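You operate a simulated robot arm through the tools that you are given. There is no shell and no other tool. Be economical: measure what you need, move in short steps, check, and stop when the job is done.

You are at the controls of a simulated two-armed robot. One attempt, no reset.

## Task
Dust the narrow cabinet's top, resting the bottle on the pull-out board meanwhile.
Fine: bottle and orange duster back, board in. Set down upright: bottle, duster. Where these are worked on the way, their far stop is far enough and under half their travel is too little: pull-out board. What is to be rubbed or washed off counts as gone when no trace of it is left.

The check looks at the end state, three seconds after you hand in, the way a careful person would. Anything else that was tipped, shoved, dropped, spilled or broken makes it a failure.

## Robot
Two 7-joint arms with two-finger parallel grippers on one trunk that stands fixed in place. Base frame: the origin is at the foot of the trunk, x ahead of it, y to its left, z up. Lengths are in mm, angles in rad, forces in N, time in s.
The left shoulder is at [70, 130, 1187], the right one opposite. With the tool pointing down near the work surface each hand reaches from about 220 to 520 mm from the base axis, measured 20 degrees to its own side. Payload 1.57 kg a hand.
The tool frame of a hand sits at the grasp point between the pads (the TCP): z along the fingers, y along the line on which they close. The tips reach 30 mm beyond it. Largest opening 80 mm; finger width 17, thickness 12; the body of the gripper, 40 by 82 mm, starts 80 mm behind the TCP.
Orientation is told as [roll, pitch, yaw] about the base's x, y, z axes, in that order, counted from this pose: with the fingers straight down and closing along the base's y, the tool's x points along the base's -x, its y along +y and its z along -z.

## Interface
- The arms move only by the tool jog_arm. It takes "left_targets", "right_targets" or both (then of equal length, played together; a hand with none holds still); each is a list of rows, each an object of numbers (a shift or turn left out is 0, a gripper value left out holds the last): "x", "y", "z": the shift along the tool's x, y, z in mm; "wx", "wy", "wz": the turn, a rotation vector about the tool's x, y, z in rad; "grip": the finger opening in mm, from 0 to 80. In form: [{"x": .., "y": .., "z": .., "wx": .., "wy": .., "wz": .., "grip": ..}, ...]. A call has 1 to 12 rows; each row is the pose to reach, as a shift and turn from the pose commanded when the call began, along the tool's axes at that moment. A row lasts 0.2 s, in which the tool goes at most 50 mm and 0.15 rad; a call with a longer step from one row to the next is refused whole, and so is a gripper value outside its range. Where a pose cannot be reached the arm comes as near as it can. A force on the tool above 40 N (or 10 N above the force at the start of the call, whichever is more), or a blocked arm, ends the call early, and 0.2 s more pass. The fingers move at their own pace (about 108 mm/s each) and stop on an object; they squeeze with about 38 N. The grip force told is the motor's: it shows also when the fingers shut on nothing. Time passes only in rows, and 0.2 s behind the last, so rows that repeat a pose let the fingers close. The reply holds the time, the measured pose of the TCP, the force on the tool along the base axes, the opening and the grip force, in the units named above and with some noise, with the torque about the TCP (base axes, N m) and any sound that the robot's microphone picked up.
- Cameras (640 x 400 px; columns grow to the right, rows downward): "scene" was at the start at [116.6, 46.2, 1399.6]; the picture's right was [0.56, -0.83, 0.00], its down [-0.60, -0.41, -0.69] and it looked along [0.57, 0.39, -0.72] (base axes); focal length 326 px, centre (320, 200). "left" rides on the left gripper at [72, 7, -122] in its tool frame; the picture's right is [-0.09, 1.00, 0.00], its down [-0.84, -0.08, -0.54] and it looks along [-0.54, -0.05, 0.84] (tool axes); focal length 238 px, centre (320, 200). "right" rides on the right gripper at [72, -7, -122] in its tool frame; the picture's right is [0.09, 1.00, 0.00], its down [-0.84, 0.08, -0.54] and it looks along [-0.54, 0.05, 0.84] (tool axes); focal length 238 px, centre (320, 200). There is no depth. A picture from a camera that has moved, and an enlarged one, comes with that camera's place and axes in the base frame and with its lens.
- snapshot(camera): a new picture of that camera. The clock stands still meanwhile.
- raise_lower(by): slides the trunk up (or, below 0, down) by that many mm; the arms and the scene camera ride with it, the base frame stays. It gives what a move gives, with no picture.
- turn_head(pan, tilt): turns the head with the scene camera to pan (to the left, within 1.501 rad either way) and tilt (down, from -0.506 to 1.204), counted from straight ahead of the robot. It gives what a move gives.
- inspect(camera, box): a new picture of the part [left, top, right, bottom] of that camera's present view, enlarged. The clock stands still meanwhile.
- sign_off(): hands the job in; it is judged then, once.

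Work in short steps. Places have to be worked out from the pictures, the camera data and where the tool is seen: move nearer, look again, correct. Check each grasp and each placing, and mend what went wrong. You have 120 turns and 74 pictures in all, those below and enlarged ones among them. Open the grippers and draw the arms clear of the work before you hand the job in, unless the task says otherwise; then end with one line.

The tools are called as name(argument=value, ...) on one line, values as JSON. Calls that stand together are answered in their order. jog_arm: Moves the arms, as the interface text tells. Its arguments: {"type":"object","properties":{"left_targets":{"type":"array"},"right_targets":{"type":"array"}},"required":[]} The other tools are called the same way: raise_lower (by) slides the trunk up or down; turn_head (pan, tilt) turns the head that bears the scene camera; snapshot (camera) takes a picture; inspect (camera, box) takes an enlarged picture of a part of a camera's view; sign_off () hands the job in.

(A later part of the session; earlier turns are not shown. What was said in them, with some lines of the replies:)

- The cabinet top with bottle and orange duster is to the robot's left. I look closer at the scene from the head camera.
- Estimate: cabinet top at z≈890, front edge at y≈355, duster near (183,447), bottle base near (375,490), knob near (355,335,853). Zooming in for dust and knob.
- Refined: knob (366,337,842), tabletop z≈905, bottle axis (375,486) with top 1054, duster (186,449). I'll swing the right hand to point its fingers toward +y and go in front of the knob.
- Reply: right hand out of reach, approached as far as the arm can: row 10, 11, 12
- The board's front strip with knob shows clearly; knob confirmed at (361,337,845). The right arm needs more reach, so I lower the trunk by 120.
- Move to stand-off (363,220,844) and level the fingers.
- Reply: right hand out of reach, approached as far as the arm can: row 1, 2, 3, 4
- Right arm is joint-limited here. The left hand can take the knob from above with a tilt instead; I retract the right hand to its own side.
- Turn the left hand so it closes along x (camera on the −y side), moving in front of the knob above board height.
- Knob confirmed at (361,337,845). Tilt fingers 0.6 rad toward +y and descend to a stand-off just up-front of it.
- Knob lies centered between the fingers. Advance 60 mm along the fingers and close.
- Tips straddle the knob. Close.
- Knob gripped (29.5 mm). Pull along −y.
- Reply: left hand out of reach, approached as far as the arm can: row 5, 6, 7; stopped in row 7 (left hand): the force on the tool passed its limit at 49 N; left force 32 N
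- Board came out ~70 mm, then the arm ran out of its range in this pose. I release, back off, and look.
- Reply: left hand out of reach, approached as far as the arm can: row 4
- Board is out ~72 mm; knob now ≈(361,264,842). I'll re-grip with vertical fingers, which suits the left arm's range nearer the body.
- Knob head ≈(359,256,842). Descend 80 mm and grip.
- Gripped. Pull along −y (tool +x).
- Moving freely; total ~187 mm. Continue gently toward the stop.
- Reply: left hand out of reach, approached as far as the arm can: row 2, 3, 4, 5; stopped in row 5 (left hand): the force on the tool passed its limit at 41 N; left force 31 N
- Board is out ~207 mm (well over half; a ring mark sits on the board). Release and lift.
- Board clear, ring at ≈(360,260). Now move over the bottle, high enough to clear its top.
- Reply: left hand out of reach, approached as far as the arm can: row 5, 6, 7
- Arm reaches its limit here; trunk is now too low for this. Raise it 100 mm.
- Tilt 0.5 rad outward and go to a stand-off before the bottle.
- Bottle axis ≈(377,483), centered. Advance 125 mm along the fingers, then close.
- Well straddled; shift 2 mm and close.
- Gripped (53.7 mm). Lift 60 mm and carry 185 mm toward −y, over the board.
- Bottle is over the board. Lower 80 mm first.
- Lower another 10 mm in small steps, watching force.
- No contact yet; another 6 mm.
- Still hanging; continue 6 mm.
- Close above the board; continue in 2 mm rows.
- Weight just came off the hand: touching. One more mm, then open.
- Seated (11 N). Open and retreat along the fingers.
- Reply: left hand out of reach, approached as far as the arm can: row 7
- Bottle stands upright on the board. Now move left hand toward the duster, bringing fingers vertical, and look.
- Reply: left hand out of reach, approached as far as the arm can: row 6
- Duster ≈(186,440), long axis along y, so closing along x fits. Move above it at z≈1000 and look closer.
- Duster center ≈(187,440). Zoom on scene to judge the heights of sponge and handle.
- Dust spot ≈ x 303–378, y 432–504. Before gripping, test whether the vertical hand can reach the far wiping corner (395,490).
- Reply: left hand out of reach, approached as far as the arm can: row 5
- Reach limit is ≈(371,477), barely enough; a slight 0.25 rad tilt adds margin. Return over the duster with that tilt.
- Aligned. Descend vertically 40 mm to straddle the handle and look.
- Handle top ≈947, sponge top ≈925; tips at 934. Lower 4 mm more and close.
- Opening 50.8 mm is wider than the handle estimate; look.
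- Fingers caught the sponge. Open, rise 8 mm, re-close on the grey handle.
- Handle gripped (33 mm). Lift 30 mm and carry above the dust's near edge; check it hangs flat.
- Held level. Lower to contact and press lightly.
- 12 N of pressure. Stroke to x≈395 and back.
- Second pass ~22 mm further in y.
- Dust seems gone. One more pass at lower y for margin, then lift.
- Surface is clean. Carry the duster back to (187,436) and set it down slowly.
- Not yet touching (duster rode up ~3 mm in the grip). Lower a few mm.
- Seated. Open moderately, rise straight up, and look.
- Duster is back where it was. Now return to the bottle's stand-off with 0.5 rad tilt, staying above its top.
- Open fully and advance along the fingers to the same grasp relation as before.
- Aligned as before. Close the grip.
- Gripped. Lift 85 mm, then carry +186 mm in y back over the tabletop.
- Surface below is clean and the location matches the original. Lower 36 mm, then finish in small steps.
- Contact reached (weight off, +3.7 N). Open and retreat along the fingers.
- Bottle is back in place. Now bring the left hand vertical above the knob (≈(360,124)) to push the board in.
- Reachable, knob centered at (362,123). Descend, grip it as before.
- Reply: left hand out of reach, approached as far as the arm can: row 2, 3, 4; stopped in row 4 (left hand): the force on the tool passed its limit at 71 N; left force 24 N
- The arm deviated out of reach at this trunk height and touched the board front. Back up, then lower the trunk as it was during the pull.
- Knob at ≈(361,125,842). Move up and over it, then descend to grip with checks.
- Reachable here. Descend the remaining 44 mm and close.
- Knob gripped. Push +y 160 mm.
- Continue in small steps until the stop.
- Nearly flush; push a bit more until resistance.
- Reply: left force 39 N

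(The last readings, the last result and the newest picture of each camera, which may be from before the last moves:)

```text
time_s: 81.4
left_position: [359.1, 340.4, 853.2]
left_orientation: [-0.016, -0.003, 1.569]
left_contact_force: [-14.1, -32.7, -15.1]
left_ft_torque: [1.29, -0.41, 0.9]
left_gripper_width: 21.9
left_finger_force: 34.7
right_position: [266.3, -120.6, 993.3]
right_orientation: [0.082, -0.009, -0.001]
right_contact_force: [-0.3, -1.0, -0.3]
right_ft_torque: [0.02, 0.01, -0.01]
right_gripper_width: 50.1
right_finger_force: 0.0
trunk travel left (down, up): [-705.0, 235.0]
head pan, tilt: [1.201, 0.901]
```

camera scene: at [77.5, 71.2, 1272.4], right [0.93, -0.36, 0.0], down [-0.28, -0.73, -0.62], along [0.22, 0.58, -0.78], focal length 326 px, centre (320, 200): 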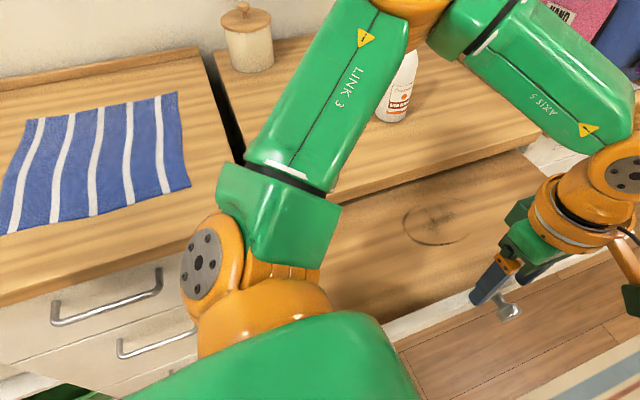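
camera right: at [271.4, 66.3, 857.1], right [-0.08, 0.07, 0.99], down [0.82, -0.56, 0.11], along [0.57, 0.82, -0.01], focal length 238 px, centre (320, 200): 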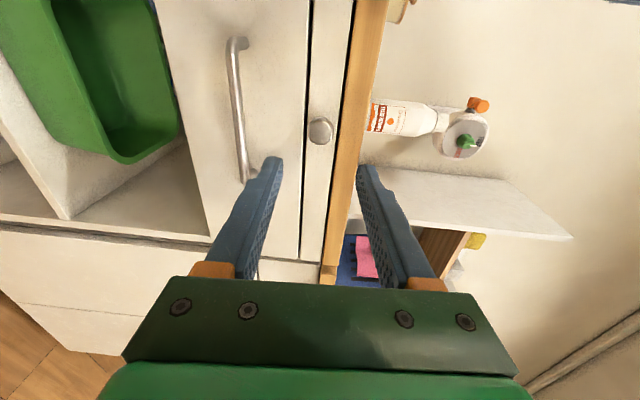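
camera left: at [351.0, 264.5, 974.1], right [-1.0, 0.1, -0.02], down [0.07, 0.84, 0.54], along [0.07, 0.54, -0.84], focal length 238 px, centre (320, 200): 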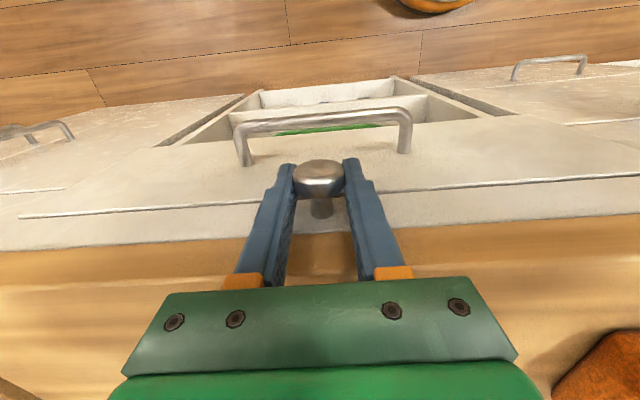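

Firm resistance (33 N): board at its stop. Open, back off in −y, then rise and inspect.

jog_arm(left_targets=[{"grip": 50}, {"grip": 60}, {"x": 20, "grip": 60}, {"x": 45}, {"x": 60, "z": -35}, {"x": 75, "z": -80}, {"x": 85, "z": -120}])

snapshot(camera="left")

snapshot(camera="scene")

```text
time_s: 83.0
left_position: [359.1, 261.9, 971.3]
left_orientation: [-0.015, 0.003, 1.568]
left_contact_force: [0.4, -0.1, 0.7]
left_ft_torque: [-0.02, -0.03, 0.02]
left_gripper_width: 60.2
left_finger_force: 0.1
right_position: [267.8, -113.3, 993.8]
right_orientation: [0.073, -0.006, -0.001]
right_contact_force: [-0.1, -0.3, 0.7]
right_ft_torque: [0.01, -0.02, 0.04]
right_gripper_width: 50.1
right_finger_force: 0.1
trunk travel left (down, up): [-705.0, 235.0]
head pan, tilt: [1.201, 0.901]
```

```text
14 pictures are left
camera left: at [351.2, 191.6, 1094.3], right [-1.0, 0.1, -0.02], down [0.07, 0.84, 0.54], along [0.07, 0.54, -0.84], focal length 238 px, centre (320, 200)
```

left: 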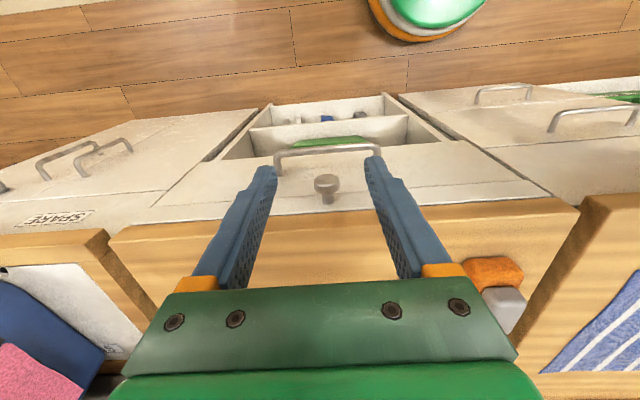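

```text
13 pictures are left
camera scene: at [77.4, 69.6, 1272.4], right [0.93, -0.36, 0.0], down [-0.28, -0.73, -0.62], along [0.22, 0.58, -0.78], focal length 326 px, centre (320, 200)
```

scene: 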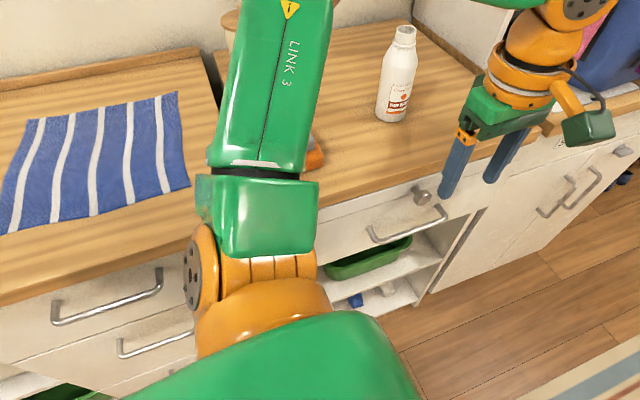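

Board appears flush. Zoom in to verify, and retreat/raise the arm for a final overview.

inspect(camera="scene", box=[300, 130, 520, 270])

jog_arm(left_targets=[{"z": -40}, {"z": -80}, {"z": -100, "x": 30}, {"z": -100, "x": 60, "y": 30}, {"z": -100, "x": 80, "y": 60}])

snapshot(camera="left")

```text
2.86 times, centred on (410, 200) of scene
camera zoom: at [77.4, 69.6, 1272.4], right [0.93, -0.36, 0.0], down [-0.28, -0.73, -0.62], along [0.22, 0.58, -0.78], focal length 933 px, centre (63, 200)
```

zoom: 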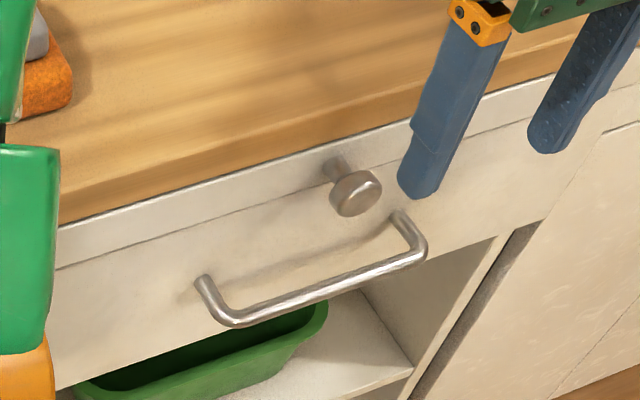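

```text
time_s: 84.2
left_position: [296.1, 182.9, 1068.7]
left_orientation: [-0.017, 0.003, 1.567]
left_contact_force: [-0.2, -0.4, -0.6]
left_ft_torque: [0.0, -0.04, 0.01]
left_gripper_width: 59.8
left_finger_force: 0.0
right_position: [266.0, -113.4, 993.6]
right_orientation: [0.071, -0.008, -0.001]
right_contact_force: [0.0, 0.6, 0.1]
right_ft_torque: [0.01, 0.0, 0.02]
right_gripper_width: 50.1
right_finger_force: 0.1
trunk travel left (down, up): [-705.0, 235.0]
head pan, tilt: [1.201, 0.901]
```

```text
11 pictures are left
camera left: at [287.5, 112.6, 1193.0], right [-1.0, 0.1, -0.02], down [0.07, 0.84, 0.54], along [0.07, 0.54, -0.84], focal length 238 px, centre (320, 200)
```

left: 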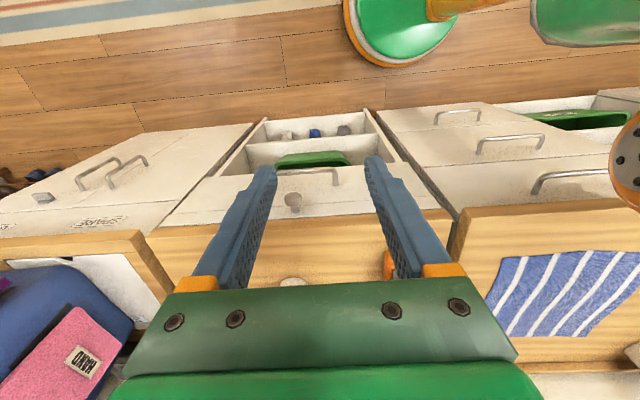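

Board is flush with the drawer front. Raise the trunk for clearance and take a final look at the top.

raise_lower(by=120)

turn_head(pan=0.9, tilt=0.85)

snapshot(camera="scene")

```text
time_s: 85.7
left_position: [297.3, 184.0, 1188.8]
left_orientation: [-0.016, 0.005, 1.567]
left_contact_force: [0.2, 0.2, 0.2]
left_ft_torque: [0.01, 0.0, 0.03]
left_gripper_width: 60.1
left_finger_force: 0.1
right_position: [268.4, -112.7, 1112.5]
right_orientation: [0.071, -0.008, 0.0]
right_contact_force: [0.5, -0.2, 0.3]
right_ft_torque: [-0.01, 0.02, 0.0]
right_gripper_width: 50.1
right_finger_force: 0.1
trunk travel left (down, up): [-825.0, 115.0]
head pan, tilt: [1.201, 0.901]
```

```text
time_s: 86.5
left_position: [297.1, 184.1, 1190.1]
left_orientation: [-0.017, 0.005, 1.569]
left_contact_force: [0.5, -1.4, 0.4]
left_ft_torque: [0.0, 0.02, 0.01]
left_gripper_width: 60.2
left_finger_force: 0.1
right_position: [268.2, -111.8, 1114.1]
right_orientation: [0.067, -0.008, -0.002]
right_contact_force: [-0.8, -0.1, 0.3]
right_ft_torque: [0.01, -0.01, 0.0]
right_gripper_width: 50.1
right_finger_force: 0.1
trunk travel left (down, up): [-825.0, 115.0]
head pan, tilt: [0.901, 0.85]
```

```text
10 pictures are left
camera scene: at [98.8, 62.1, 1396.2], right [0.78, -0.62, 0.0], down [-0.47, -0.59, -0.66], along [0.41, 0.52, -0.75], focal length 326 px, centre (320, 200)
```

scene: 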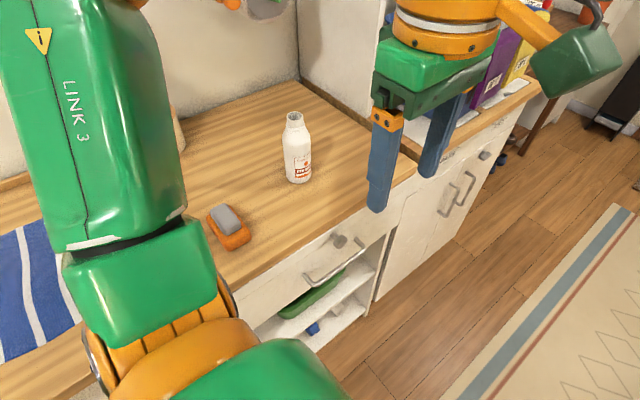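

Take an enlarged look at the wiped area for any trace, and open the grippers fully.

inspect(camera="scene", box=[190, 100, 390, 260])

jog_arm(left_targets=[{"grip": 80}, {"grip": 80}], right_targets=[{"grip": 80}, {"grip": 80}])

```text
2.50 times, centred on (290, 180) of scene
camera zoom: at [98.8, 62.1, 1396.2], right [0.78, -0.62, 0.0], down [-0.47, -0.59, -0.66], along [0.41, 0.52, -0.75], focal length 816 px, centre (395, 250)
```

zoom: 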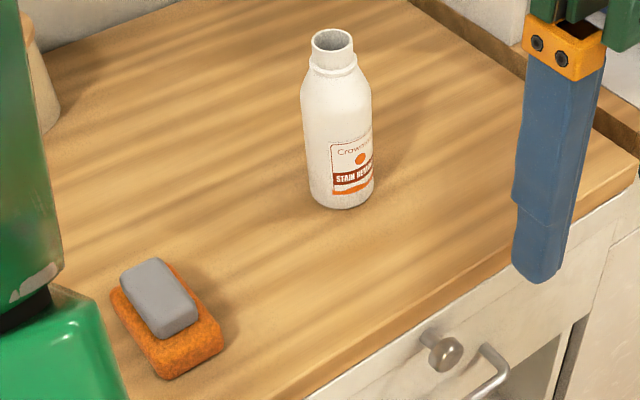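

```text
time_s: 87.1
left_position: [298.1, 183.8, 1190.0]
left_orientation: [-0.016, 0.007, 1.568]
left_contact_force: [-0.7, -0.2, 0.9]
left_ft_torque: [0.0, 0.01, -0.01]
left_gripper_width: 79.8
left_finger_force: 0.2
right_position: [268.3, -113.5, 1113.8]
right_orientation: [0.07, -0.008, 0.001]
right_contact_force: [0.4, -0.1, -0.5]
right_ft_torque: [-0.02, 0.02, 0.03]
right_gripper_width: 80.0
right_finger_force: 0.1
trunk travel left (down, up): [-825.0, 115.0]
head pan, tilt: [0.901, 0.85]
```

The top is clean, the bottle and duster are back upright, the board is in, and both hands are clear, so I hand in.

sign_off()

```text
The job is handed in.
```

The narrow cabinet's top is dusted with no trace visible in the last pictures, the bottle and orange duster are back upright in their places, and the board is pushed in flush; while re-gripping the knob, the left hand pressed on the board's front edge (71 N), but nothing looks damaged.
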